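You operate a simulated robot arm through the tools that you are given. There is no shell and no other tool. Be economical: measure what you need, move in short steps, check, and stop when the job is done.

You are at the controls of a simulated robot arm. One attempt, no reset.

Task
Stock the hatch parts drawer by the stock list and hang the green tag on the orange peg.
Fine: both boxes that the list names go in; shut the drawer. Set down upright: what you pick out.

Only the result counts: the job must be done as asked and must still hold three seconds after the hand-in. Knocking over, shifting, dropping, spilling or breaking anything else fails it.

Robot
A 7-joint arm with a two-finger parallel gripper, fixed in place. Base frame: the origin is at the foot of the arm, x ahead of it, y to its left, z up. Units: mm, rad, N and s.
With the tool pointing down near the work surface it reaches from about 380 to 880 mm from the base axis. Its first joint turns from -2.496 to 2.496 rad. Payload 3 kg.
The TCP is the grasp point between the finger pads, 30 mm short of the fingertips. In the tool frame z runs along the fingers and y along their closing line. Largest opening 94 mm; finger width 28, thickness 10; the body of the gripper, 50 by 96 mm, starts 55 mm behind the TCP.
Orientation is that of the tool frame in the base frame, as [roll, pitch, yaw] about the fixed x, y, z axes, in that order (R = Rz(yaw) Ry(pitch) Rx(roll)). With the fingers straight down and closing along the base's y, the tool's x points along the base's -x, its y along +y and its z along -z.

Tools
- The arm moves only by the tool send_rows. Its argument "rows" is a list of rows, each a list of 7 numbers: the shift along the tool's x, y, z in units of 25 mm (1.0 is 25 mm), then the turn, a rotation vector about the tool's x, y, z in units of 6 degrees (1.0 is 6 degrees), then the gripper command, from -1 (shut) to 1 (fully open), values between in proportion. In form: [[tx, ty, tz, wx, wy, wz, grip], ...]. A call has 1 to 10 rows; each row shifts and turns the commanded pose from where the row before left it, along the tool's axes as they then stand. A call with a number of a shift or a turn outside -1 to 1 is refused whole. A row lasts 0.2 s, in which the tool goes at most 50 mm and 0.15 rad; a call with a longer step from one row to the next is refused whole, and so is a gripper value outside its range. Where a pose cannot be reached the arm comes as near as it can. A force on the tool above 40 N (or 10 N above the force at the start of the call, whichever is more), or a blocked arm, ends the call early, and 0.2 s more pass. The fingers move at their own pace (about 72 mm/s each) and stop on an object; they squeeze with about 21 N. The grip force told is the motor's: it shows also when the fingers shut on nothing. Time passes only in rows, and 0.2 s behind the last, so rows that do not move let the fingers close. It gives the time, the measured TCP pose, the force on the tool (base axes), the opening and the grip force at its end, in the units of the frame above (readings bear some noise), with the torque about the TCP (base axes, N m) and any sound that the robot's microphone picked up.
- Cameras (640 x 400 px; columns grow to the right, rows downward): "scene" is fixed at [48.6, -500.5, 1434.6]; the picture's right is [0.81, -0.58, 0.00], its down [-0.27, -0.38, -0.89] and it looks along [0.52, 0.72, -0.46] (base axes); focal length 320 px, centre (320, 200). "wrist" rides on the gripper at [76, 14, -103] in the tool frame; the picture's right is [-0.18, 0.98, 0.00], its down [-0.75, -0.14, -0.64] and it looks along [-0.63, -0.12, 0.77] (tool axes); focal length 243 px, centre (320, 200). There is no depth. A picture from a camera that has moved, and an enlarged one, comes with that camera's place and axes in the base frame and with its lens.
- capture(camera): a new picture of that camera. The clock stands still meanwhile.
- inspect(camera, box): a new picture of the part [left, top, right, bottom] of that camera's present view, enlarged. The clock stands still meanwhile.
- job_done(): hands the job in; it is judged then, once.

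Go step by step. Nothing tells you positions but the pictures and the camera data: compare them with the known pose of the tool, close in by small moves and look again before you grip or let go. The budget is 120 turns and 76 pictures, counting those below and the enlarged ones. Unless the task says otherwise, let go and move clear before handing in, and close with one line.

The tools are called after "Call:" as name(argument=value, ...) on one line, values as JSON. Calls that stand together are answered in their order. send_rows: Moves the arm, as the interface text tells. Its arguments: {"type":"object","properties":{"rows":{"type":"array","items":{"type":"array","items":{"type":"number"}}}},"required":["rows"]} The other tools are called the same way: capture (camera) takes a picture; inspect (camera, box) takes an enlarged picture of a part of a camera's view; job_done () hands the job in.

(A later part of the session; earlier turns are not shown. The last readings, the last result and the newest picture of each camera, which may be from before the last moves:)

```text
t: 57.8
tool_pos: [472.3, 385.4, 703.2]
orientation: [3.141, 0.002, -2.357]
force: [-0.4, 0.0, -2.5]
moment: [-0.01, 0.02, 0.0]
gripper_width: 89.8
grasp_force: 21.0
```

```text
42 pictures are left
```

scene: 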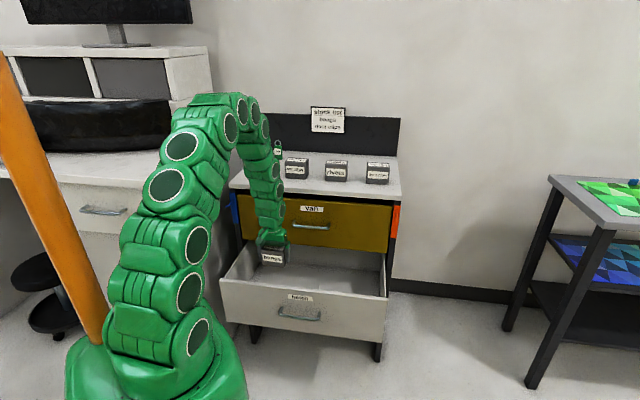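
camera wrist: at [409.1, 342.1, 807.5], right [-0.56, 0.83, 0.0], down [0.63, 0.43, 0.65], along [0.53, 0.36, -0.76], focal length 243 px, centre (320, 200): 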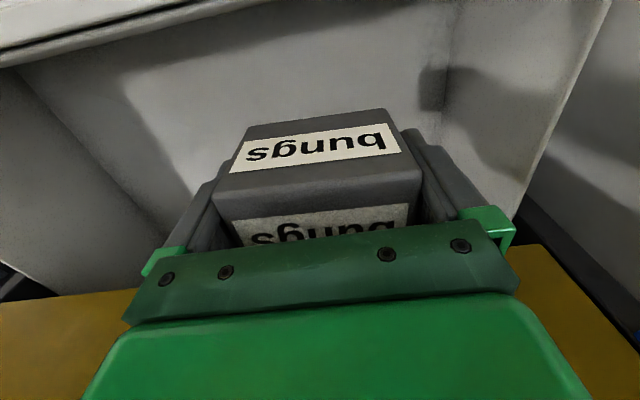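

Call:
send_rows(rows=[[0, 0, 0.8, 0, 0, 0, -1], [0, 0, 0.8, 0, 0, 0, -1], [0, 0, 0.8, 0, 0, 0, -1], [0, 0, 0.8, 0, 0, 0, -1], [0, 0, 0.8, 0, 0, 0, -1], [0, 0, 0.8, 0, 0, 0, -1], [0, 0, 0.8, 0, 0, 0, -1]])

Call:
capture(camera="wrist")

Call:
inspect(camera="scene", box=[215, 180, 395, 350])

```text
t: 59.4
tool_pos: [473.0, 388.4, 563.7]
orientation: [3.141, 0.003, -2.358]
force: [0.6, 0.0, -1.3]
moment: [0.03, -0.01, -0.01]
gripper_width: 90.1
grasp_force: 20.9
```

```text
41 pictures are left
camera wrist: at [409.7, 343.8, 668.4], right [-0.56, 0.83, 0.0], down [0.63, 0.43, 0.64], along [0.53, 0.36, -0.77], focal length 243 px, centre (320, 200)
```

wrist: 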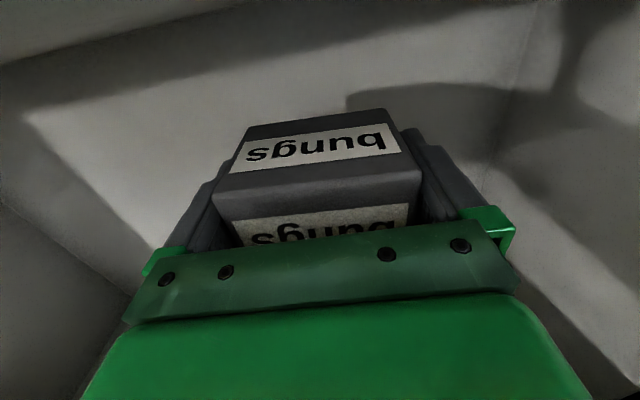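

```text
2.35 times, centred on (305, 265) of scene
camera zoom: at [48.6, -500.5, 1434.6], right [0.81, -0.58, 0.0], down [-0.27, -0.38, -0.89], along [0.52, 0.72, -0.46], focal length 753 px, centre (355, 47)
```

zoom: 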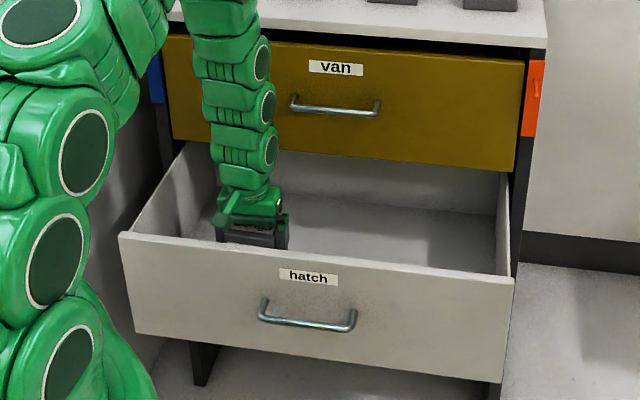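

No contact yet. I'll continue down in small steps watching force.

Call:
send_rows(rows=[[0, 0, 0.3, 0, 0, 0, -1], [0, 0, 0.3, 0, 0, 0, -1], [0, 0, 0.3, 0, 0, 0, -1], [0, 0, 0.2, 0, 0, 0, -1], [0, 0, 0.2, 0, 0, 0, -1]])

Call:
capture(camera="wrist")

```text
t: 60.6
tool_pos: [472.8, 387.9, 531.7]
orientation: [-3.142, 0.004, -2.358]
force: [0.2, 0.0, -1.7]
moment: [-0.08, 0.07, -0.05]
gripper_width: 89.8
grasp_force: 20.8
```

```text
39 pictures are left
camera wrist: at [409.7, 344.3, 635.3], right [-0.56, 0.83, 0.0], down [0.63, 0.43, 0.64], along [0.53, 0.36, -0.76], focal length 243 px, centre (320, 200)
```

wrist: 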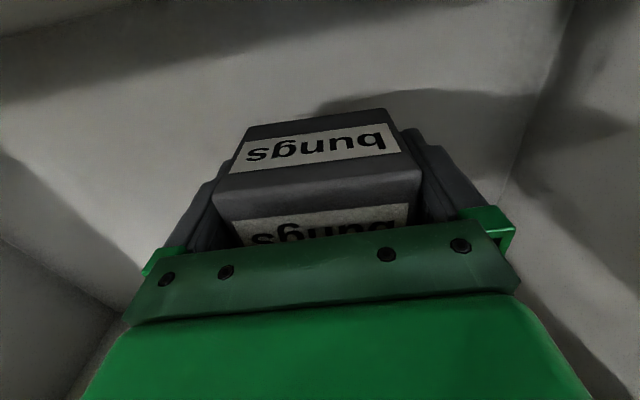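

Call:
send_rows(rows=[[0, 0, 0.2, 0, 0, 0, -1], [0, 0, 0.2, 0, 0, 0, -1], [0, 0, 0.2, 0, 0, 0, -1], [0, 0, 0.15, 0, 0, 0, -1], [0, 0, 0.15, 0, 0, 0, -1]])

```text
t: 61.8
tool_pos: [472.9, 388.0, 510.3]
orientation: [-3.14, 0.004, -2.358]
force: [0.6, 0.8, -1.2]
moment: [-0.02, -0.01, -0.02]
gripper_width: 90.1
grasp_force: 20.7
```

Call:
send_rows(rows=[[0, 0, 0.15, 0, 0, 0, -1], [0, 0, 0.15, 0, 0, 0, -1], [0, 0, 0.15, 0, 0, 0, -1], [0, 0, 0.15, 0, 0, 0, -1]])

Call:
capture(camera="wrist")

```text
t: 62.8
tool_pos: [472.6, 388.5, 494.1]
orientation: [3.141, 0.003, -2.359]
force: [-0.2, 0.5, -2.2]
moment: [-0.03, 0.01, -0.03]
gripper_width: 90.0
grasp_force: 21.2
```

```text
38 pictures are left
camera wrist: at [408.6, 344.3, 597.2], right [-0.56, 0.83, 0.0], down [0.63, 0.43, 0.64], along [0.53, 0.36, -0.76], focal length 243 px, centre (320, 200)
```

wrist: 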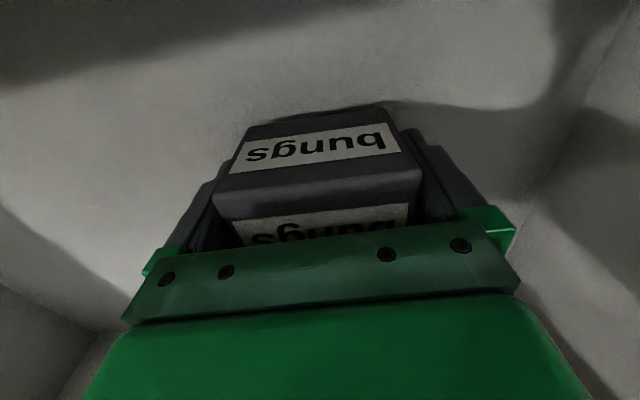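

Call:
send_rows(rows=[[0, 0, 0.1, 0, 0, 0, -1], [0, 0, 0.1, 0, 0, 0, -1], [0, 0, 0.1, 0, 0, 0, -1], [0, 0, 0.1, 0, 0, 0, -1]])

Call:
send_rows(rows=[[0, 0, 0.08, 0, 0, 0, -1], [0, 0, 0.08, 0, 0, 0, -1], [0, 0, 0.08, 0, 0, 0, -1]])

```text
t: 63.8
tool_pos: [472.9, 389.1, 483.6]
orientation: [-3.14, 0.004, -2.358]
force: [-0.7, 0.2, -1.3]
moment: [-0.03, 0.02, 0.0]
gripper_width: 89.6
grasp_force: 21.0
```

```text
t: 64.6
tool_pos: [474.3, 390.5, 478.1]
orientation: [3.141, 0.006, -2.357]
force: [-0.8, 1.1, 14.5]
moment: [0.07, 0.01, -0.07]
gripper_width: 89.5
grasp_force: 21.9
```

Contact with the drawer floor (14 N up). I'll release and rise.

Call:
send_rows(rows=[[0, 0, -0.03, 0, 0, 0, 1], [0, 0, 0, 0, 0, 0, 1], [0, 0, -0.15, 0, 0, 0, 1], [0, 0, -0.3, 0, 0, 0, 1], [0, 0, -0.5, 0, 0, 0, 1], [0, 0, -0.8, 0, 0, 0, 1], [0, 0, -0.8, 0, 0, 0, 1]])

Call:
capture(camera="wrist")

```text
t: 66.2
tool_pos: [471.4, 387.6, 542.9]
orientation: [3.14, 0.003, -2.356]
force: [-0.5, -0.4, 0.2]
moment: [0.0, -0.02, 0.02]
gripper_width: 94.0
grasp_force: 0.0
```

```text
37 pictures are left
camera wrist: at [408.8, 343.0, 645.6], right [-0.56, 0.83, 0.0], down [0.63, 0.43, 0.64], along [0.53, 0.36, -0.77], focal length 243 px, centre (320, 200)
```

wrist: 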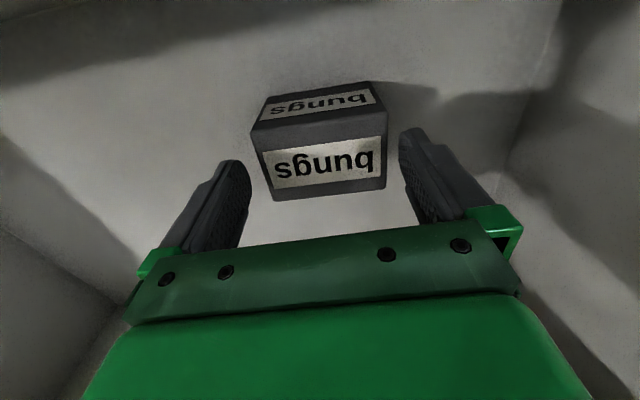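

Bungs is standing upright in the drawer. I'll rise and move over toward the door clips box.

Call:
send_rows(rows=[[0, 0, -1, 0, 0, 0, 1], [0, 0, -1, 0, 0, 0, 1], [0, 0, -1, 0, 0, 0, 1], [0, 0, -1, 0, 0, 0, 1], [0, 0, -1, 0, 0, 0, 1], [0, 0, -1, 0, 0, 0, 1], [0, 0, -1, 0, 0, 0, 1], [0, 0, -1, 0, 0, 0, 1], [0, -1, -1, 0, 0, 0, 1], [0, -1, -1, 0, 0, 0, 1]])

Call:
send_rows(rows=[[0, -1, -1, 0, 0, 0, 1], [0, -1, -1, 0, 0, 0, 1], [0, -1, -1, 0, 0, 0, 1], [0, -1, -1, 0, 0, 0, 1], [0, -1, -1, 0, 0, 0, 1], [0, -1, -1, 0, 0, 0, 1], [0, -1, -1, 0, 0, 0, 1], [0, -1, -1, 0, 0, 0, 1], [0, -1, -1, 0, 0, 0, 1], [0, -1, -1, 0, 0, 0, 1]])

Call:
capture(camera="wrist")

```text
t: 68.4
tool_pos: [505.2, 351.3, 794.9]
orientation: [3.141, 0.002, -2.357]
force: [0.6, -1.0, -0.4]
moment: [0.01, -0.02, 0.01]
gripper_width: 93.8
grasp_force: 0.1
```

```text
t: 70.6
tool_pos: [683.0, 176.8, 1042.5]
orientation: [3.141, 0.003, -2.358]
force: [0.1, 0.4, -0.6]
moment: [-0.02, -0.01, 0.02]
gripper_width: 94.1
grasp_force: 0.0
```

```text
36 pictures are left
camera wrist: at [620.5, 130.8, 1145.5], right [-0.56, 0.83, 0.0], down [0.63, 0.43, 0.64], along [0.53, 0.36, -0.76], focal length 243 px, centre (320, 200)
```

wrist: 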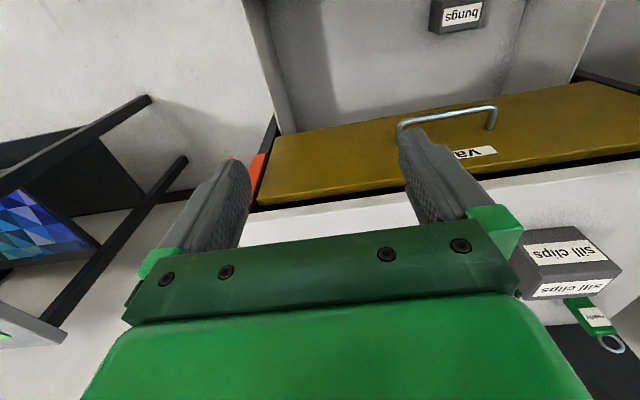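

Boxes are hidden by the palm here. I'll tilt the tool 30° toward the cabinet to gain reach for the far box and view.

Call:
send_rows(rows=[[0, 0, -0.5, 0, -0.9, 0, 1], [0, 0, -0.5, 0, -0.9, 0, 1], [0, -0.5, 0, 0, -0.8, 0, 1], [0, -0.5, 0, 0, -0.8, 0, 1], [0, -0.5, 0, 0, -0.8, 0, 1], [0, -0.5, 0, 0, -0.8, 0, 1]])

Call:
capture(camera="wrist")

```text
t: 72.0
tool_pos: [717.3, 138.8, 1065.9]
orientation: [3.141, 0.527, -2.357]
force: [0.1, 0.2, 0.2]
moment: [0.03, 0.01, 0.05]
gripper_width: 94.1
grasp_force: 0.1
```

```text
35 pictures are left
camera wrist: at [625.4, 65.8, 1118.0], right [-0.58, 0.81, 0.09], down [0.33, 0.13, 0.93], along [0.74, 0.57, -0.35], focal length 243 px, centre (320, 200)
```

wrist: 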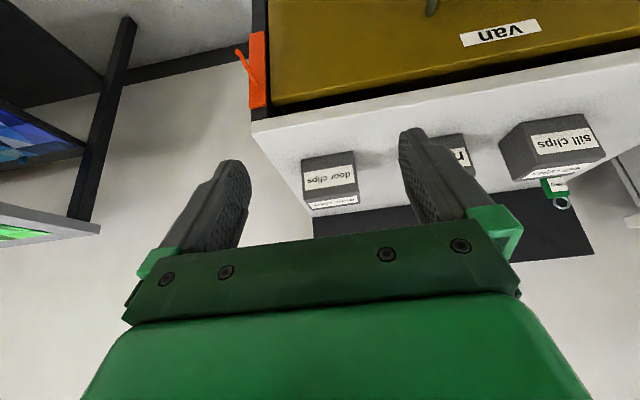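

Door clips is centred at about n=843, u≈418. I'll advance above it with the tilted tool.

Call:
send_rows(rows=[[-0.771, -0.034, 0.584, 0, 0, 0, 1], [-0.771, -0.034, 0.584, 0, 0, 0, 1], [-0.771, -0.034, 0.584, 0, 0, 0, 1], [-0.771, -0.034, 0.584, 0, 0, 0, 1], [-0.771, -0.034, 0.584, 0, 0, 0, 1], [-0.771, -0.034, 0.584, 0, 0, 0, 1], [-0.771, -0.034, 0.584, 0, 0, 0, 1], [-0.771, -0.034, 0.584, 0, 0, 0, 1]])

Call:
capture(camera="wrist")

```text
t: 73.8
tool_pos: [860.2, 269.4, 1043.7]
orientation: [3.141, 0.528, -2.358]
force: [0.0, 0.6, 0.5]
moment: [0.01, 0.01, -0.01]
gripper_width: 93.9
grasp_force: 0.0
```

```text
34 pictures are left
camera wrist: at [766.3, 195.5, 1094.5], right [-0.58, 0.81, 0.09], down [0.33, 0.13, 0.93], along [0.74, 0.57, -0.35], focal length 243 px, centre (320, 200)
```

wrist: 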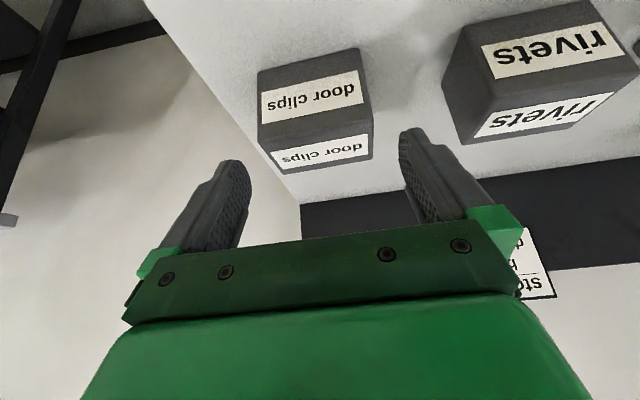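

Centre estimate u≈419.5. I'll move the remaining 44 mm forward and check alignment.

Call:
send_rows(rows=[[-0.762, -0.03, 0.44, 0, 0, 0, 1], [-0.762, -0.03, 0.44, 0, 0, 0, 1], [0, 0, 0, 0, 0, 0, 1]])

Call:
capture(camera="wrist")

```text
t: 74.6
tool_pos: [891.8, 301.2, 1043.5]
orientation: [-3.141, 0.527, -2.357]
force: [-0.6, -0.4, 0.4]
moment: [0.02, 0.0, 0.03]
gripper_width: 93.9
grasp_force: 0.1
```

```text
33 pictures are left
camera wrist: at [799.9, 226.7, 1094.1], right [-0.58, 0.81, 0.09], down [0.33, 0.13, 0.93], along [0.74, 0.57, -0.34], focal length 243 px, centre (320, 200)
```

wrist: 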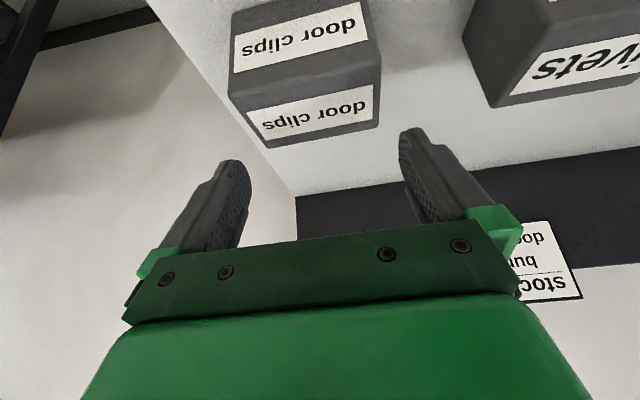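

Aligned to within a couple of mm. I'll descend until the tips are level with the box top and check the gaps.

Call:
send_rows(rows=[[0.16, 0, 0.277, 0, 0, 0, 1], [0.12, 0, 0.21, 0, 0, 0, 1], [0, 0, 0, 0, 0, 0, 1]])

Call:
inspect(camera="wrist", box=[180, 0, 460, 240])

```text
t: 75.4
tool_pos: [893.1, 300.2, 1028.9]
orientation: [3.141, 0.525, -2.358]
force: [-0.8, -0.3, -0.4]
moment: [0.0, 0.0, -0.01]
gripper_width: 93.9
grasp_force: 0.1
```

```text
1.67 times, centred on (320, 120) of wrist
camera zoom: at [799.0, 226.8, 1080.6], right [-0.58, 0.81, 0.09], down [0.33, 0.13, 0.93], along [0.74, 0.57, -0.35], focal length 404 px, centre (320, 333)
```

zoom: 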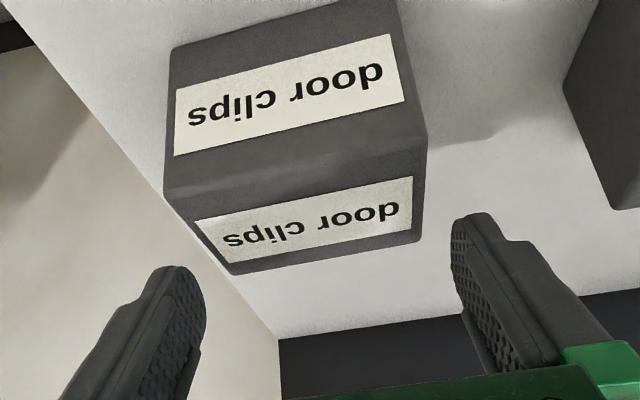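

Comparing several views, the box is really at front n≈827, top z≈981, table ≈915, 90 wide, centre u≈422. I'll correct my position: 16 mm forward and 3 mm in u.

Call:
send_rows(rows=[[-0.288, -0.06, 0.166, 0, 0, 0, 1], [-0.288, -0.06, 0.166, 0, 0, 0, 1], [0.1, 0, 0.173, 0, 0, 0, 1], [0, 0, 0, 0, 0, 0, 1]])

Call:
inspect(camera="wrist", box=[180, 0, 460, 240])

```text
t: 76.4
tool_pos: [905.3, 310.7, 1025.8]
orientation: [-3.141, 0.528, -2.358]
force: [0.6, 0.0, -0.5]
moment: [0.0, 0.01, 0.02]
gripper_width: 93.9
grasp_force: 0.0
```

```text
1.67 times, centred on (320, 120) of wrist
camera zoom: at [812.6, 236.1, 1076.8], right [-0.58, 0.81, 0.09], down [0.33, 0.13, 0.93], along [0.74, 0.57, -0.35], focal length 404 px, centre (320, 333)
```

zoom: 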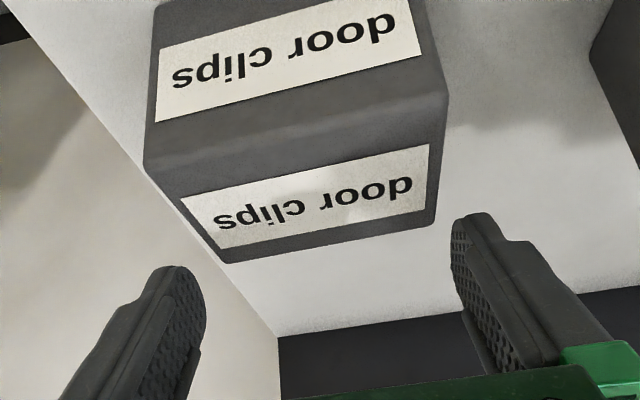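

Centred within 1 mm now. I'll descend around the box.

Call:
send_rows(rows=[[0.2, 0.01, 0.346, 0, 0, 0, 1], [0.2, 0.01, 0.346, 0, 0, 0, 1], [0.2, 0, 0.346, 0, 0, 0, 1]])

Call:
inspect(camera="wrist", box=[140, 40, 500, 265])

```text
t: 77.2
tool_pos: [903.3, 309.9, 995.1]
orientation: [3.141, 0.527, -2.358]
force: [0.1, -0.4, 0.3]
moment: [0.0, 0.04, -0.01]
gripper_width: 93.9
grasp_force: 0.0
```

```text
1.78 times, centred on (320, 152) of wrist
camera zoom: at [811.5, 236.1, 1046.4], right [-0.58, 0.81, 0.09], down [0.33, 0.13, 0.93], along [0.74, 0.57, -0.35], focal length 431 px, centre (320, 284)
```

zoom: 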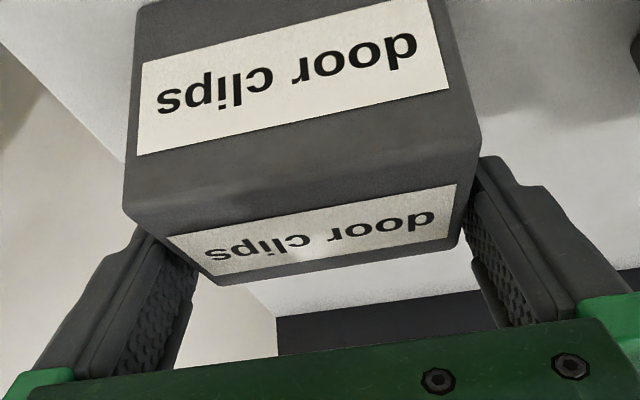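

Call:
send_rows(rows=[[0.19, 0, 0.329, 0, 0, 0, 1], [0.19, 0, 0.329, 0, 0, 0, 1], [0.19, 0, 0.329, 0, 0, 0, 1], [0.19, 0, 0.329, 0, 0, 0, 1]])

Call:
send_rows(rows=[[0, 0, 0, 0, 0, 0, -0.5], [0, 0, 0, 0, 0, 0, -1], [0, 0, 0, 0, 0, 0, -1], [0, 0, 0, 0, 0, 0, -1]])

Call:
send_rows(rows=[[-0.1, 0, -0.173, 0, 0, 0, -1], [-0.2, 0, -0.346, 0, 0, 0, -1]])

Call:
capture(camera="wrist")

```text
t: 78.2
tool_pos: [905.2, 309.8, 957.3]
orientation: [-3.141, 0.526, -2.359]
force: [0.5, 0.0, 0.0]
moment: [-0.02, 0.01, 0.03]
gripper_width: 93.9
grasp_force: 0.0
```

```text
t: 79.2
tool_pos: [904.6, 309.9, 956.9]
orientation: [3.142, 0.528, -2.357]
force: [1.8, 0.0, 3.7]
moment: [0.27, 0.05, -0.05]
gripper_width: 89.1
grasp_force: 21.2
```

```text
t: 79.8
tool_pos: [902.7, 310.4, 972.4]
orientation: [-3.141, 0.525, -2.355]
force: [-0.1, -0.3, -1.0]
moment: [-0.01, 0.0, 0.01]
gripper_width: 89.2
grasp_force: 20.7
```

```text
29 pictures are left
camera wrist: at [811.2, 236.3, 1023.7], right [-0.58, 0.81, 0.09], down [0.33, 0.13, 0.93], along [0.74, 0.57, -0.35], focal length 243 px, centre (320, 200)
```

wrist: 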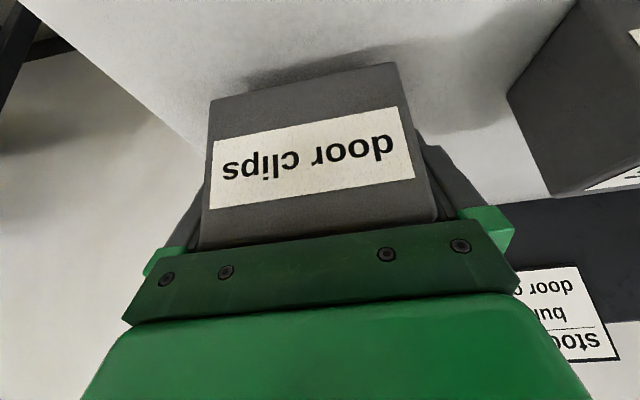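

The door clips box is held. I'll lift, retreat straight back, then shift over the drawer at u≈270.

Call:
send_rows(rows=[[-0.4, 0, -0.69, 0, 0, 0, -1], [-0.4, 0, -0.69, 0, 0, 0, -1], [-0.4, 0, -0.69, 0, 0, 0, -1], [0.831, 0, -0.48, 0, 0, 0, -1], [0.831, 0, -0.48, 0, 0, 0, -1], [0.831, 0, -0.48, 0, 0, 0, -1], [0.831, 0, -0.48, 0, 0, 0, -1], [0.831, 0, -0.48, 0, 0, 0, -1], [0.831, 0, -0.48, 0, 0, 0, -1], [0.831, 0, -0.48, 0, 0, 0, -1]])

Call:
send_rows(rows=[[0.831, 0.6, -0.48, 0, 0, 0, -1], [0.831, 0.9, -0.48, 0, 0, 0, -1], [0.831, 0.9, -0.48, 0, 0, 0, -1], [0, 0.9, 0, 0, 0, 0, -1], [0, 0.9, 0, 0, 0, 0, -1], [0, 0.9, 0, 0, 0, 0, -1], [0.4, 0.9, 0.692, 0, 0, 0, -1], [0.4, 0, 0.692, 0, 0, 0, -1], [0.4, 0, 0.692, 0, 0, 0, -1], [0.4, 0, 0.692, 0, 0, 0, -1]])

Call:
capture(camera="wrist")

```text
t: 82.0
tool_pos: [785.5, 190.3, 1031.6]
orientation: [-3.14, 0.528, -2.355]
force: [-0.7, -0.3, -1.6]
moment: [0.04, -0.02, -0.04]
gripper_width: 89.0
grasp_force: 21.3
```

```text
t: 84.2
tool_pos: [627.9, 246.2, 950.6]
orientation: [3.141, 0.527, -2.358]
force: [-0.5, 1.2, -1.4]
moment: [0.02, 0.01, 0.0]
gripper_width: 89.0
grasp_force: 21.1
```

```text
28 pictures are left
camera wrist: at [535.7, 172.7, 1002.2], right [-0.58, 0.81, 0.09], down [0.33, 0.13, 0.93], along [0.74, 0.57, -0.35], focal length 243 px, centre (320, 200)
```

wrist: 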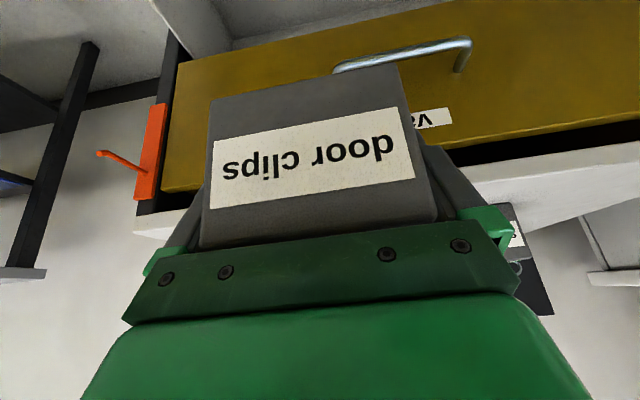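

Call:
send_rows(rows=[[0.5, 0, 0.866, 0, 0, 0, -1], [0.5, 0, 0.866, 0, 0, 0, -1], [0.5, 0, 0.866, 0, 0, 0, -1], [0.5, 0, 0.866, 0, 0, 0, -1], [0.5, 0, 0.866, 0, 0, 0, -1], [0.5, 0, 0.866, 0, 0, 0, -1], [0.5, 0, 0.866, 0, 0, 0, -1], [0.5, 0, 0.866, 0, 0, 0, -1], [0.5, 0, 0.866, 0, 0, 0, -1], [0.5, 0, 0.866, 0, 0, 0, -1]])

Call:
send_rows(rows=[[0.1, 0, 0.86, 0, 0, 0, -1], [0.1, 0, 0.86, 0, 0, 0, -1], [0.1, 0, 0.86, 0, 0, 0, -1], [0.1, 0, 0.86, 0, 0, 0, -1]])

Call:
capture(camera="wrist")

Call:
inspect(camera="scene", box=[215, 150, 415, 340])

```text
t: 86.4
tool_pos: [630.8, 246.4, 703.2]
orientation: [-3.14, 0.528, -2.356]
force: [-0.1, 1.1, -2.4]
moment: [0.04, -0.04, 0.03]
gripper_width: 89.2
grasp_force: 21.1
```

```text
t: 87.4
tool_pos: [654.9, 269.7, 624.2]
orientation: [3.141, 0.524, -2.358]
force: [-0.7, 0.6, -1.2]
moment: [0.0, 0.02, -0.03]
gripper_width: 89.0
grasp_force: 20.9
```

```text
27 pictures are left
camera wrist: at [562.0, 196.1, 674.8], right [-0.58, 0.81, 0.09], down [0.33, 0.13, 0.93], along [0.74, 0.57, -0.35], focal length 243 px, centre (320, 200)
```

wrist: 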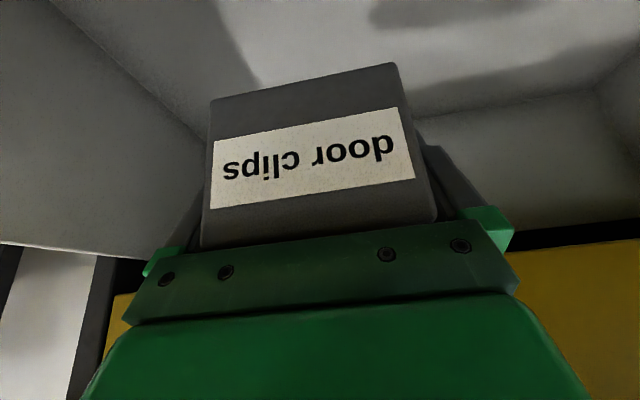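

```text
2.11 times, centred on (315, 245) of scene
camera zoom: at [48.6, -500.5, 1434.6], right [0.81, -0.58, 0.0], down [-0.27, -0.38, -0.89], along [0.52, 0.72, -0.46], focal length 673 px, centre (330, 105)
```

zoom: 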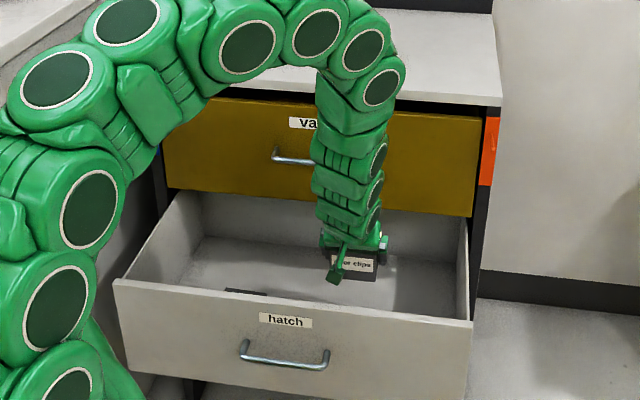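

The way down is clear. I'll descend into the drawer.

Call:
send_rows(rows=[[0.38, 0, 0.762, 0, 0, 0, -1], [0.38, 0, 0.762, 0, 0, 0, -1], [0.42, 0, 0.762, 0, 0, 0, -1], [0.44, 0, 0.762, 0, 0, 0, -1], [0.44, 0, 0.762, 0, 0, 0, -1]])

Call:
send_rows(rows=[[0.2, 0, 0.346, 0, 0, 0, -1], [0.16, 0, 0.277, 0, 0, 0, -1], [0.1, 0, 0.173, 0, 0, 0, -1]])

Call:
inspect(camera="scene", box=[235, 230, 395, 340])

```text
t: 88.6
tool_pos: [657.3, 275.4, 513.4]
orientation: [-3.141, 0.526, -2.357]
force: [-0.6, 0.1, -2.1]
moment: [0.01, -0.02, 0.02]
gripper_width: 89.2
grasp_force: 20.5
```

```text
t: 89.4
tool_pos: [655.9, 273.9, 490.6]
orientation: [3.141, 0.527, -2.358]
force: [0.0, -0.2, -1.8]
moment: [0.02, -0.02, -0.03]
gripper_width: 89.3
grasp_force: 21.0
```

```text
3.64 times, centred on (315, 285) of scene
camera zoom: at [48.6, -500.5, 1434.6], right [0.81, -0.58, 0.0], down [-0.27, -0.38, -0.89], along [0.52, 0.72, -0.46], focal length 1163 px, centre (338, -109)
```

zoom: 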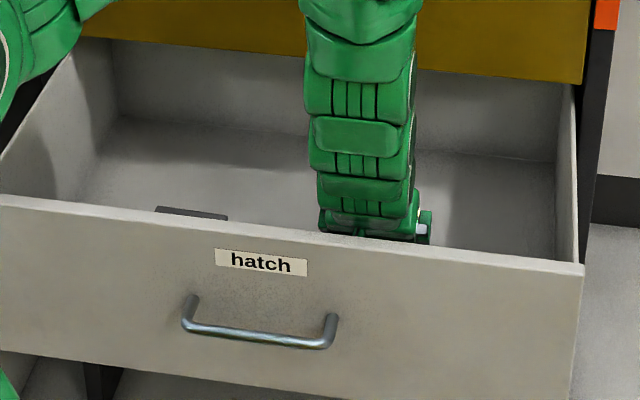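

Near the floor now; small steps until contact.

Call:
send_rows(rows=[[0.05, 0, 0.087, 0, 0, 0, -1], [0.05, 0, 0.087, 0, 0, 0, -1], [0.05, 0, 0.087, 0, 0, 0, -1], [0.05, 0, 0.087, 0, 0, 0, -1]])

Call:
send_rows(rows=[[0.04, 0, 0.069, 0, 0, 0, -1], [0.04, 0, 0.069, 0, 0, 0, -1], [0.04, 0, 0.069, 0, 0, 0, -1]])

```text
t: 90.4
tool_pos: [656.9, 273.4, 479.7]
orientation: [3.141, 0.526, -2.358]
force: [0.3, 0.1, -2.1]
moment: [0.0, 0.0, -0.02]
gripper_width: 89.0
grasp_force: 20.9
```

```text
t: 91.2
tool_pos: [656.6, 274.0, 474.1]
orientation: [-3.141, 0.527, -2.356]
force: [-0.3, -0.3, -1.2]
moment: [0.02, -0.04, -0.01]
gripper_width: 89.4
grasp_force: 20.6
```

Call:
send_rows(rows=[[0.03, 0, 0.052, 0, 0, 0, -1], [0.03, 0, 0.052, 0, 0, 0, -1]])

```text
t: 91.8
tool_pos: [657.0, 275.8, 473.0]
orientation: [-3.141, 0.53, -2.355]
force: [-2.8, 3.3, 15.2]
moment: [0.12, 0.37, 0.07]
gripper_width: 89.2
grasp_force: 20.9
```

Contact exactly as predicted. I'll release and withdraw vertically.

Call:
send_rows(rows=[[-0.015, 0, -0.026, 0, 0, 0, 1], [0, 0, 0, 0, 0, 0, 1], [-0.075, 0, -0.13, 0, 0, 0, 1], [-0.15, 0, -0.26, 0, 0, 0, 1], [-0.25, 0, -0.433, 0, 0, 0, 1], [-0.4, 0, -0.69, 0, 0, 0, 1], [-0.4, 0, -0.69, 0, 0, 0, 1], [-0.4, 0, -0.69, 0, 0, 0, 1]])

Call:
capture(camera="wrist")

```text
t: 93.6
tool_pos: [656.5, 274.2, 558.0]
orientation: [3.142, 0.526, -2.356]
force: [0.6, 0.4, 0.9]
moment: [-0.01, -0.01, 0.04]
gripper_width: 94.0
grasp_force: 0.2
```

```text
24 pictures are left
camera wrist: at [564.4, 200.4, 608.6], right [-0.58, 0.81, 0.09], down [0.33, 0.13, 0.93], along [0.74, 0.57, -0.34], focal length 243 px, centre (320, 200)
```

wrist: 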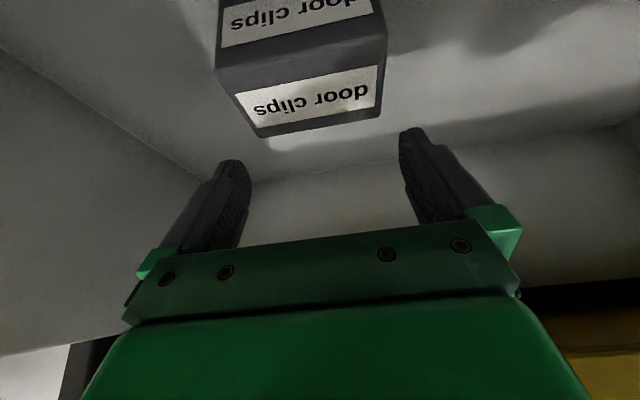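

Door clips stands upright. I'll back out of the drawer and go in front of its panel to push it shut.

Call:
send_rows(rows=[[-0.5, 0, -0.866, 0, 0, 0, 1], [-0.5, 0, -0.866, 0, 0, 0, 1], [-0.5, 0, -0.866, 0, 0, 0, 1], [-0.5, 0, -0.866, 0, 0, 0, 1], [0, 0, -1, 0, 0, 0, 0], [0, 0, -1, 0, 0, 0, -1], [0, 0, -1, 0, 0, 0, -1], [0, 0, -1, 0, 0, 0, -1], [0.8, 0, -0.4, 0, 0, 0, -1], [0.8, 0, -0.4, 0, 0, 0, -1]])

Call:
send_rows(rows=[[0, 0.5, 0, 0, 1, 0, -1], [0, 0.5, 0, 0, 1, 0, -1], [0, 0.5, 0, 0, 1, 0, -1], [0, 0.5, 0, 0, 1, 0, -1], [0, 0.5, 0, 0, 1, 0, -1], [0.8, 0.4, 0, 0, 0, 0, -1], [0.8, 0.4, 0, 0, 0, 0, -1], [0.8, 0, 0, 0, 0, 0, -1]])

```text
t: 95.8
tool_pos: [587.4, 207.1, 740.3]
orientation: [3.142, 0.524, -2.358]
force: [0.2, 0.6, 0.7]
moment: [0.01, -0.01, -0.03]
gripper_width: 0.1
grasp_force: 21.1
```

```text
t: 97.6
tool_pos: [486.6, 223.2, 740.7]
orientation: [3.141, 0.004, -2.359]
force: [-0.4, 0.1, -0.8]
moment: [-0.03, 0.01, -0.01]
gripper_width: 0.1
grasp_force: 21.0
```

Call:
send_rows(rows=[[0.9, 0, 0, 0, 0, 0, -1], [0.9, 0, 0, 0, 0, 0, -1], [0.9, 0, 0, 0, 0, 0, -1], [0, 0, 0.8, 0, 0, 0, -1], [0, 0, 0.8, 0, 0, 0, -1], [0, 0, 0.8, 0, 0, 0, -1], [0, 0, 0.8, 0, 0, 0, -1], [0, 0, 0.8, 0, 0, 0, -1], [0, 0, 0.8, 0, 0, 0, -1]])

Call:
capture(camera="wrist")

Call:
capture(camera="scene")

```text
t: 99.6
tool_pos: [441.0, 174.5, 617.8]
orientation: [-3.141, 0.004, -2.358]
force: [-0.7, 0.6, 0.1]
moment: [0.0, -0.03, -0.01]
gripper_width: 0.2
grasp_force: 21.2
```

```text
23 pictures are left
camera wrist: at [376.2, 130.4, 721.7], right [-0.56, 0.83, 0.0], down [0.63, 0.43, 0.64], along [0.53, 0.36, -0.76], focal length 243 px, centre (320, 200)
```

wrist: 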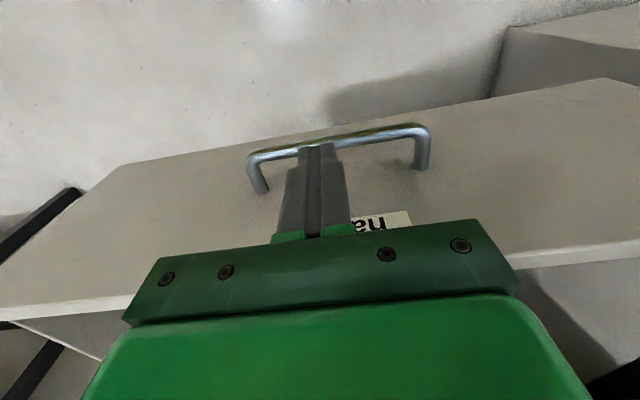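

```text
22 pictures are left
```

scene: 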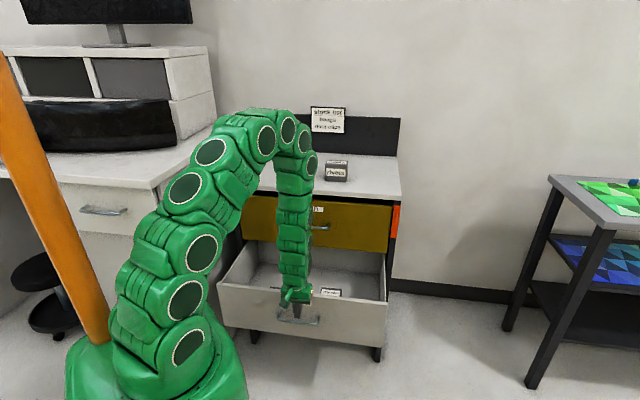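

In front of the panel, centred. I'll push gently.

Call:
send_rows(rows=[[-0.5, 0, 0, 0, 0, 0, -1], [-0.5, 0, 0, 0, 0, 0, -1], [-0.3, 0, 0, 0, 0, 0, -1], [-0.2, 0, 0, 0, 0, 0, -1], [-0.2, 0, 0, 0, 0, 0, -1], [-0.2, 0, 0, 0, 0, 0, -1], [-0.2, 0, 0, 0, 0, 0, -1], [-0.2, 0, 0, 0, 0, 0, -1], [-0.2, 0, 0, 0, 0, 0, -1]])

```text
t: 101.6
tool_pos: [484.0, 219.1, 619.0]
orientation: [3.14, 0.001, -2.356]
force: [-0.5, 0.2, -0.4]
moment: [-0.05, -0.03, 0.01]
gripper_width: 0.0
grasp_force: 21.0
```

Call:
send_rows(rows=[[-0.2, 0, 0, 0, 0, 0, -1], [-0.2, 0, 0, 0, 0, 0, -1], [-0.2, 0, 0, 0, 0, 0, -1], [-0.2, 0, 0, 0, 0, 0, -1], [-0.3, 0, 0, 0, 0, 0, -1], [-0.3, 0, 0, 0, 0, 0, -1], [-0.4, 0, 0, 0, 0, 0, -1], [-0.4, 0, 0, 0, 0, 0, -1], [-0.4, 0, 0, 0, 0, 0, -1]])

```text
t: 103.6
tool_pos: [531.3, 264.4, 620.7]
orientation: [3.141, 0.004, -2.356]
force: [-0.2, -0.3, 0.6]
moment: [-0.02, 0.0, -0.02]
gripper_width: 0.0
grasp_force: 21.1
```

Call:
capture(camera="wrist")

```text
21 pictures are left
camera wrist: at [467.5, 221.1, 724.2], right [-0.56, 0.83, 0.0], down [0.63, 0.43, 0.64], along [0.53, 0.36, -0.76], focal length 243 px, centre (320, 200)
```

wrist: 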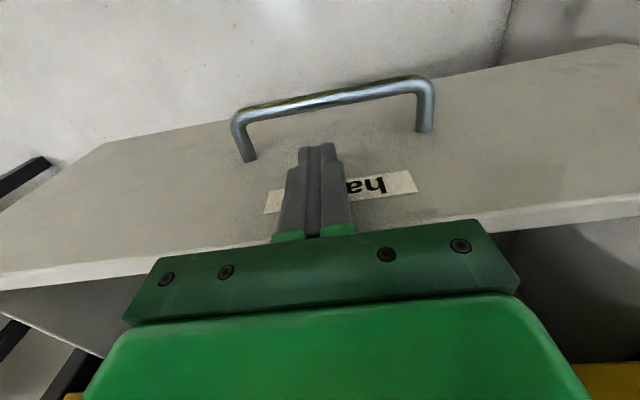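

The drawer is closing with little resistance. I'll back off slightly, tilt 30° to keep the wrist clear of the van handle, then continue.

Call:
send_rows(rows=[[0.8, 0, 0, 0, 0, 0, -1], [0.4, 0, 0, 0, -1, 0, -1], [0, 0, 0, 0, -1, 0, -1], [0, 0, 0, 0, -1, 0, -1], [0, 0, 0, 0, -1, 0, -1], [0, 0, 0, 0, -1, 0, -1]])

Call:
send_rows(rows=[[-0.173, 0, 0.1, 0, 0, 0, -1], [-0.173, 0, 0.1, 0, 0, 0, -1], [-0.26, 0, 0.15, 0, 0, 0, -1], [-0.26, 0, 0.15, 0, 0, 0, -1], [-0.346, 0, 0.2, 0, 0, 0, -1], [-0.346, 0, 0.2, 0, 0, 0, -1], [-0.346, 0, 0.2, 0, 0, 0, -1], [-0.346, 0, 0.2, 0, 0, 0, -1], [-0.346, 0, 0.2, 0, 0, 0, -1], [-0.346, 0, 0.2, 0, 0, 0, -1]])

Call:
capture(camera="wrist")

```text
t: 105.0
tool_pos: [509.9, 244.1, 619.1]
orientation: [3.141, 0.526, -2.358]
force: [0.7, 0.0, 0.3]
moment: [-0.01, 0.03, 0.0]
gripper_width: 0.0
grasp_force: 21.3
```

```text
t: 107.2
tool_pos: [570.5, 304.8, 618.9]
orientation: [-3.142, 0.529, -2.358]
force: [0.2, -0.2, 0.3]
moment: [0.0, -0.05, 0.0]
gripper_width: 0.0
grasp_force: 20.3
```

```text
20 pictures are left
camera wrist: at [477.4, 230.1, 671.0], right [-0.58, 0.81, 0.09], down [0.33, 0.13, 0.93], along [0.74, 0.57, -0.34], focal length 243 px, centre (320, 200)
```

wrist: 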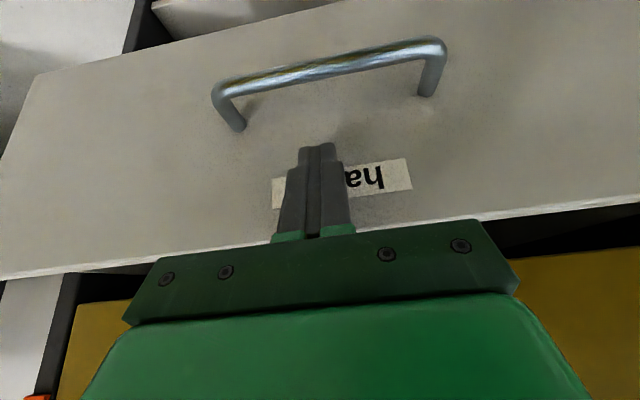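

Continuing to push; the last part in smaller steps.

Call:
send_rows(rows=[[-0.346, 0, 0.2, 0, 0, 0, -1], [-0.346, 0, 0.2, 0, 0, 0, -1], [-0.346, 0, 0.2, 0, 0, 0, -1], [-0.346, 0, 0.2, 0, 0, 0, -1], [-0.346, 0, 0.2, 0, 0, 0, -1], [-0.346, 0, 0.2, 0, 0, 0, -1], [-0.26, 0, 0.15, 0, 0, 0, -1]])

Call:
send_rows(rows=[[-0.17, 0, 0.1, 0, 0, 0, -1], [-0.17, 0, 0.1, 0, 0, 0, -1], [-0.17, 0, 0.1, 0, 0, 0, -1], [-0.17, 0, 0.1, 0, 0, 0, -1]])

Call:
capture(camera="scene")

```text
t: 108.8
tool_pos: [618.5, 351.0, 618.4]
orientation: [3.141, 0.528, -2.358]
force: [0.1, 0.6, -0.7]
moment: [0.0, -0.02, 0.02]
gripper_width: 0.0
grasp_force: 21.1
```

```text
t: 109.8
tool_pos: [631.3, 364.8, 616.7]
orientation: [3.142, 0.526, -2.357]
force: [0.1, 0.4, 0.4]
moment: [-0.01, -0.02, -0.03]
gripper_width: 0.1
grasp_force: 21.5
```

```text
19 pictures are left
```

scene: 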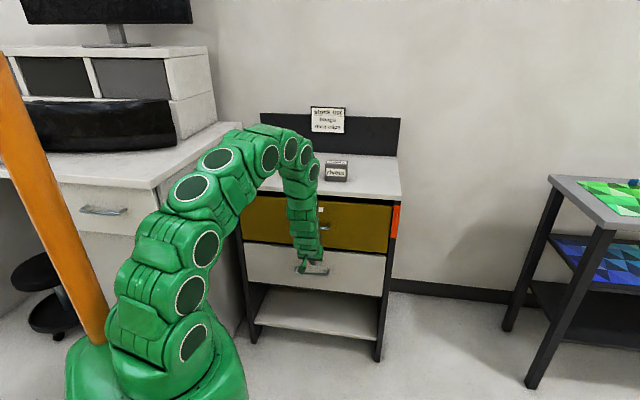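

Call:
send_rows(rows=[[-0.12, 0, 0.07, 0, 0, 0, -1], [-0.12, 0, 0.07, 0, 0, 0, -1], [-0.12, 0, 0.07, 0, 0, 0, -1], [-0.12, 0, 0.07, 0, 0, 0, -1], [-0.12, 0, 0.07, 0, 0, 0, -1]])

```text
t: 110.7
tool_pos: [638.5, 370.4, 618.0]
orientation: [-3.14, 0.521, -2.36]
force: [-6.6, -5.9, 1.3]
moment: [-0.15, 0.03, 0.05]
gripper_width: 0.0
grasp_force: 20.7
stopped in row 4: the force on the tool passed its limit at 47 N (the readings are from after the stop); the commanded pose is now the measured one
```

It hit a firm stop, so the drawer should be shut. I'll back away and verify.

Call:
send_rows(rows=[[0.346, 0, -0.2, 0, 0, 0, -1], [0.692, 0, -0.4, 0, 0, 0, -1], [0.8, 0, -0.46, 0, 0, 0, -1], [0.8, 0, -0.46, 0, 0, 0, -1], [0.8, 0, -0.46, 0, 0, 0, -1], [0.4, 0, -0.7, 0, 0, 0, -1], [0, 0, -1, 0, 0, 0, -1], [0, 0, -1, 0, 0, 0, -1]])

Call:
inspect(camera="scene", box=[225, 130, 415, 310])

```text
t: 112.5
tool_pos: [537.6, 271.3, 671.0]
orientation: [3.141, 0.521, -2.359]
force: [0.0, 0.0, -0.3]
moment: [-0.03, 0.01, 0.01]
gripper_width: 0.2
grasp_force: 21.3
```

```text
2.22 times, centred on (320, 220) of scene
camera zoom: at [48.6, -500.5, 1434.6], right [0.81, -0.58, 0.0], down [-0.27, -0.38, -0.89], along [0.52, 0.72, -0.46], focal length 711 px, centre (320, 156)
```

zoom: 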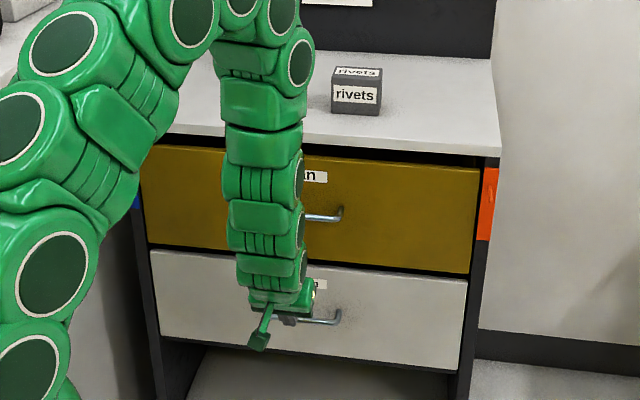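

The hatch drawer is shut. Next is the tag: I'll open the gripper, rise, and move in front of it.

Call:
send_rows(rows=[[-0.5, 0, -0.866, 0, 0, 0, 0], [-0.5, 0, -0.866, 0, 0, 0, 0.3], [-0.5, 0.6, -0.866, 0, 0, 0, 0.3], [-0.5, 0.6, -0.866, 0, 0, 0, 0.3], [-0.5, 0.6, -0.866, 0, 0, 0, 0.3], [-0.5, 0.6, -0.866, 0, 0, 0, 0.3], [-0.5, 0.6, -0.866, 0, 0, 0, 0.3], [-0.5, 0.6, -0.866, 0, 0, 0, 0.3], [-0.5, 0.6, -0.866, 0, 0, 0, 0.3], [-0.5, 0.6, -0.866, 0, 0, 0, 0.3]])

Call:
send_rows(rows=[[-0.5, 0.65, -0.866, 0, 0, 0, 0.3], [-0.5, 0.65, -0.866, 0, 0, 0, 0.3], [-0.5, 0.65, -0.866, 0, 0, 0, 0.3], [-0.5, 0.65, -0.866, 0, -0.6, 0, 0.3], [-0.5, 0.65, -0.866, 0, -0.6, 0, 0.3], [-0.5, 0.65, -0.866, 0, -0.6, 0, 0.3], [0, 0, 0, 0, -0.75, 0, 0.3]])

Call:
capture(camera="wrist")

```text
t: 114.7
tool_pos: [452.1, 355.4, 921.1]
orientation: [3.141, 0.52, -2.359]
force: [0.0, 0.7, 1.2]
moment: [-0.02, 0.02, -0.01]
gripper_width: 60.9
grasp_force: 0.0
```

```text
t: 116.3
tool_pos: [382.7, 419.1, 1070.7]
orientation: [3.141, 0.788, -2.359]
force: [-1.0, 0.5, -0.5]
moment: [-0.01, 0.02, -0.01]
gripper_width: 60.9
grasp_force: 0.0
```

```text
17 pictures are left
camera wrist: at [284.0, 341.0, 1090.6], right [-0.6, 0.79, 0.13], down [0.15, -0.05, 0.99], along [0.78, 0.61, -0.09], focal length 243 px, centre (320, 200)
```

wrist: 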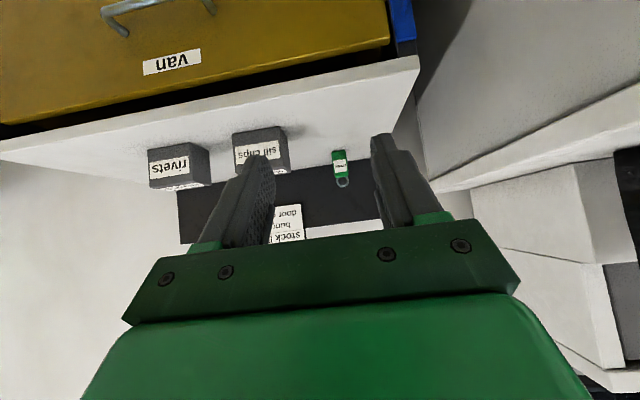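

The tag is at about n=1047, u≈-29. I'll advance toward it with the 45° tool and look again.

Call:
send_rows(rows=[[-0.6, 0, 0.76, 0, 0, 0, 0.3], [-0.6, 0, 0.76, 0, 0, 0, 0.3], [-0.6, 0, 0.76, 0, 0, 0, 0.3], [-0.6, 0, 0.76, 0, 0, 0, 0.3], [-0.6, 0, 0.76, 0, 0, 0, 0.3], [-0.6, 0, 0.76, 0, 0, 0, 0.3], [-0.6, 0, 0.76, 0, 0, 0, 0.3], [-0.6, 0, 0.76, 0, 0, 0, 0.3], [-0.68, 0, 0.68, 0, 0, 0, 0.3], [-0.68, 0, 0.68, 0, 0, 0, 0.3]])

Call:
send_rows(rows=[[-0.68, 0, 0.68, 0, 0, 0, 0.3], [-0.68, 0, 0.68, 0, 0, 0, 0.3], [-0.68, 0, 0.68, 0, 0, 0, 0.3], [-0.68, 0, 0.68, 0, 0, 0, 0.3]])

Call:
inspect(camera="wrist", box=[240, 60, 440, 240])

```text
t: 118.5
tool_pos: [553.2, 592.5, 1050.1]
orientation: [3.139, 0.791, -2.359]
force: [-0.1, 0.2, -0.6]
moment: [0.0, 0.03, 0.04]
gripper_width: 61.2
grasp_force: 0.0
```

```text
t: 119.5
tool_pos: [620.5, 660.1, 1047.1]
orientation: [3.14, 0.786, -2.361]
force: [0.3, 0.2, 0.3]
moment: [-0.01, 0.03, 0.02]
gripper_width: 61.2
grasp_force: 0.1
```

```text
2.22 times, centred on (340, 150) of wrist
camera zoom: at [521.2, 581.1, 1067.5], right [-0.6, 0.79, 0.13], down [0.16, -0.05, 0.99], along [0.78, 0.61, -0.1], focal length 539 px, centre (276, 311)
```

zoom: 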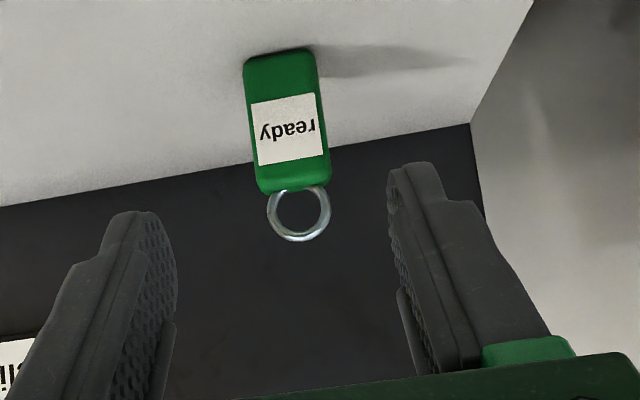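

Tag: front face n≈1034, base 915, body top 981, ring centre z≈994, and I'm centred on it in u. I'll advance most of the way.

Call:
send_rows(rows=[[-0.229, 0, 0.867, 0, 0, 0, 0.3], [-0.229, 0, 0.867, 0, 0, 0, 0.3], [-0.229, 0, 0.867, 0, 0, 0, 0.3], [-0.229, 0, 0.867, 0, 0, 0, 0.3], [-0.229, 0, 0.867, 0, 0, 0, 0.3]])

Call:
inspect(camera="wrist", box=[220, 60, 440, 250])

```text
t: 120.7
tool_pos: [690.0, 727.7, 991.7]
orientation: [3.14, 0.787, -2.36]
force: [-0.5, 0.1, 0.1]
moment: [-0.01, 0.0, 0.03]
gripper_width: 61.2
grasp_force: 0.0
```

```text
2.11 times, centred on (330, 155) of wrist
camera zoom: at [590.7, 648.6, 1011.6], right [-0.6, 0.79, 0.13], down [0.16, -0.05, 0.99], along [0.78, 0.61, -0.09], focal length 511 px, centre (299, 295)
```

zoom: 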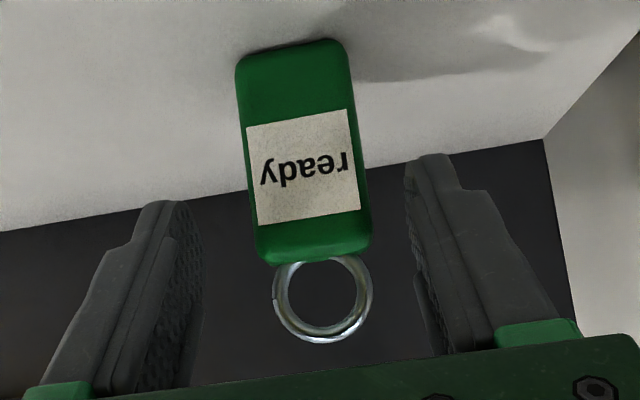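

Call:
send_rows(rows=[[-0.2, 0.05, 0.6, 0, 0, 0, 0.3], [-0.2, 0, 0.6, 0, 0, 0, 0.3], [-0.19, 0, 0.56, 0, 0, 0, 0.3], [0, 0, 0, 0, 0, 0, 0.3]])

Call:
inspect(camera="wrist", box=[220, 60, 440, 250])

```text
t: 121.7
tool_pos: [719.4, 758.8, 972.8]
orientation: [3.139, 0.789, -2.36]
force: [-0.1, -0.2, -1.4]
moment: [0.0, 0.01, 0.0]
gripper_width: 60.9
grasp_force: 0.1
```

```text
2.11 times, centred on (330, 155) of wrist
camera zoom: at [620.0, 679.2, 992.3], right [-0.6, 0.79, 0.13], down [0.15, -0.05, 0.99], along [0.78, 0.61, -0.09], focal length 511 px, centre (299, 295)
```

zoom: 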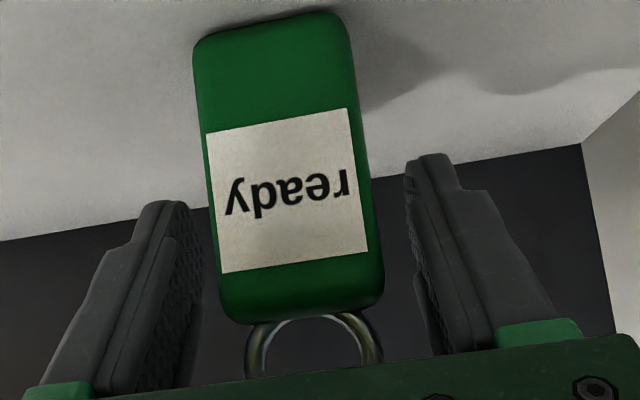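

Centred. I'll close on the tag and lift slightly.

Call:
send_rows(rows=[[0, 0, 0, 0, 0, 0, 0], [0, 0, 0, 0, 0, 0, -0.4], [0, 0, 0, 0, 0, 0, -1], [0, 0, 0, 0, 0, 0, -1]])

Call:
send_rows(rows=[[-0.14, 0, -0.14, 0, 0, 0, -1], [-0.35, 0, -0.35, 0, 0, 0, -1], [-0.5, 0, -0.5, 0, 0, 0, -1]])

Call:
capture(camera="wrist")

```text
t: 122.7
tool_pos: [718.9, 760.0, 973.6]
orientation: [3.139, 0.789, -2.358]
force: [1.5, -0.1, 1.9]
moment: [-0.04, -0.03, 0.03]
gripper_width: 39.4
grasp_force: 20.9
```

```text
t: 123.5
tool_pos: [718.4, 760.1, 1008.7]
orientation: [3.141, 0.788, -2.361]
force: [0.6, 0.1, 0.1]
moment: [0.05, -0.01, 0.0]
gripper_width: 39.5
grasp_force: 20.7
```

```text
13 pictures are left
camera wrist: at [620.0, 680.0, 1026.8], right [-0.6, 0.79, 0.13], down [0.15, -0.05, 0.99], along [0.78, 0.61, -0.09], focal length 243 px, centre (320, 200)
```

wrist: 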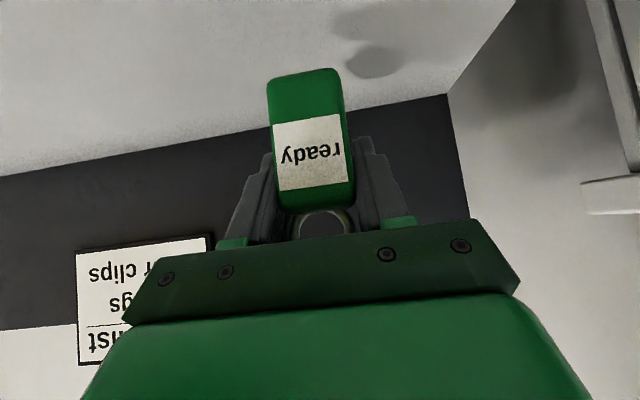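

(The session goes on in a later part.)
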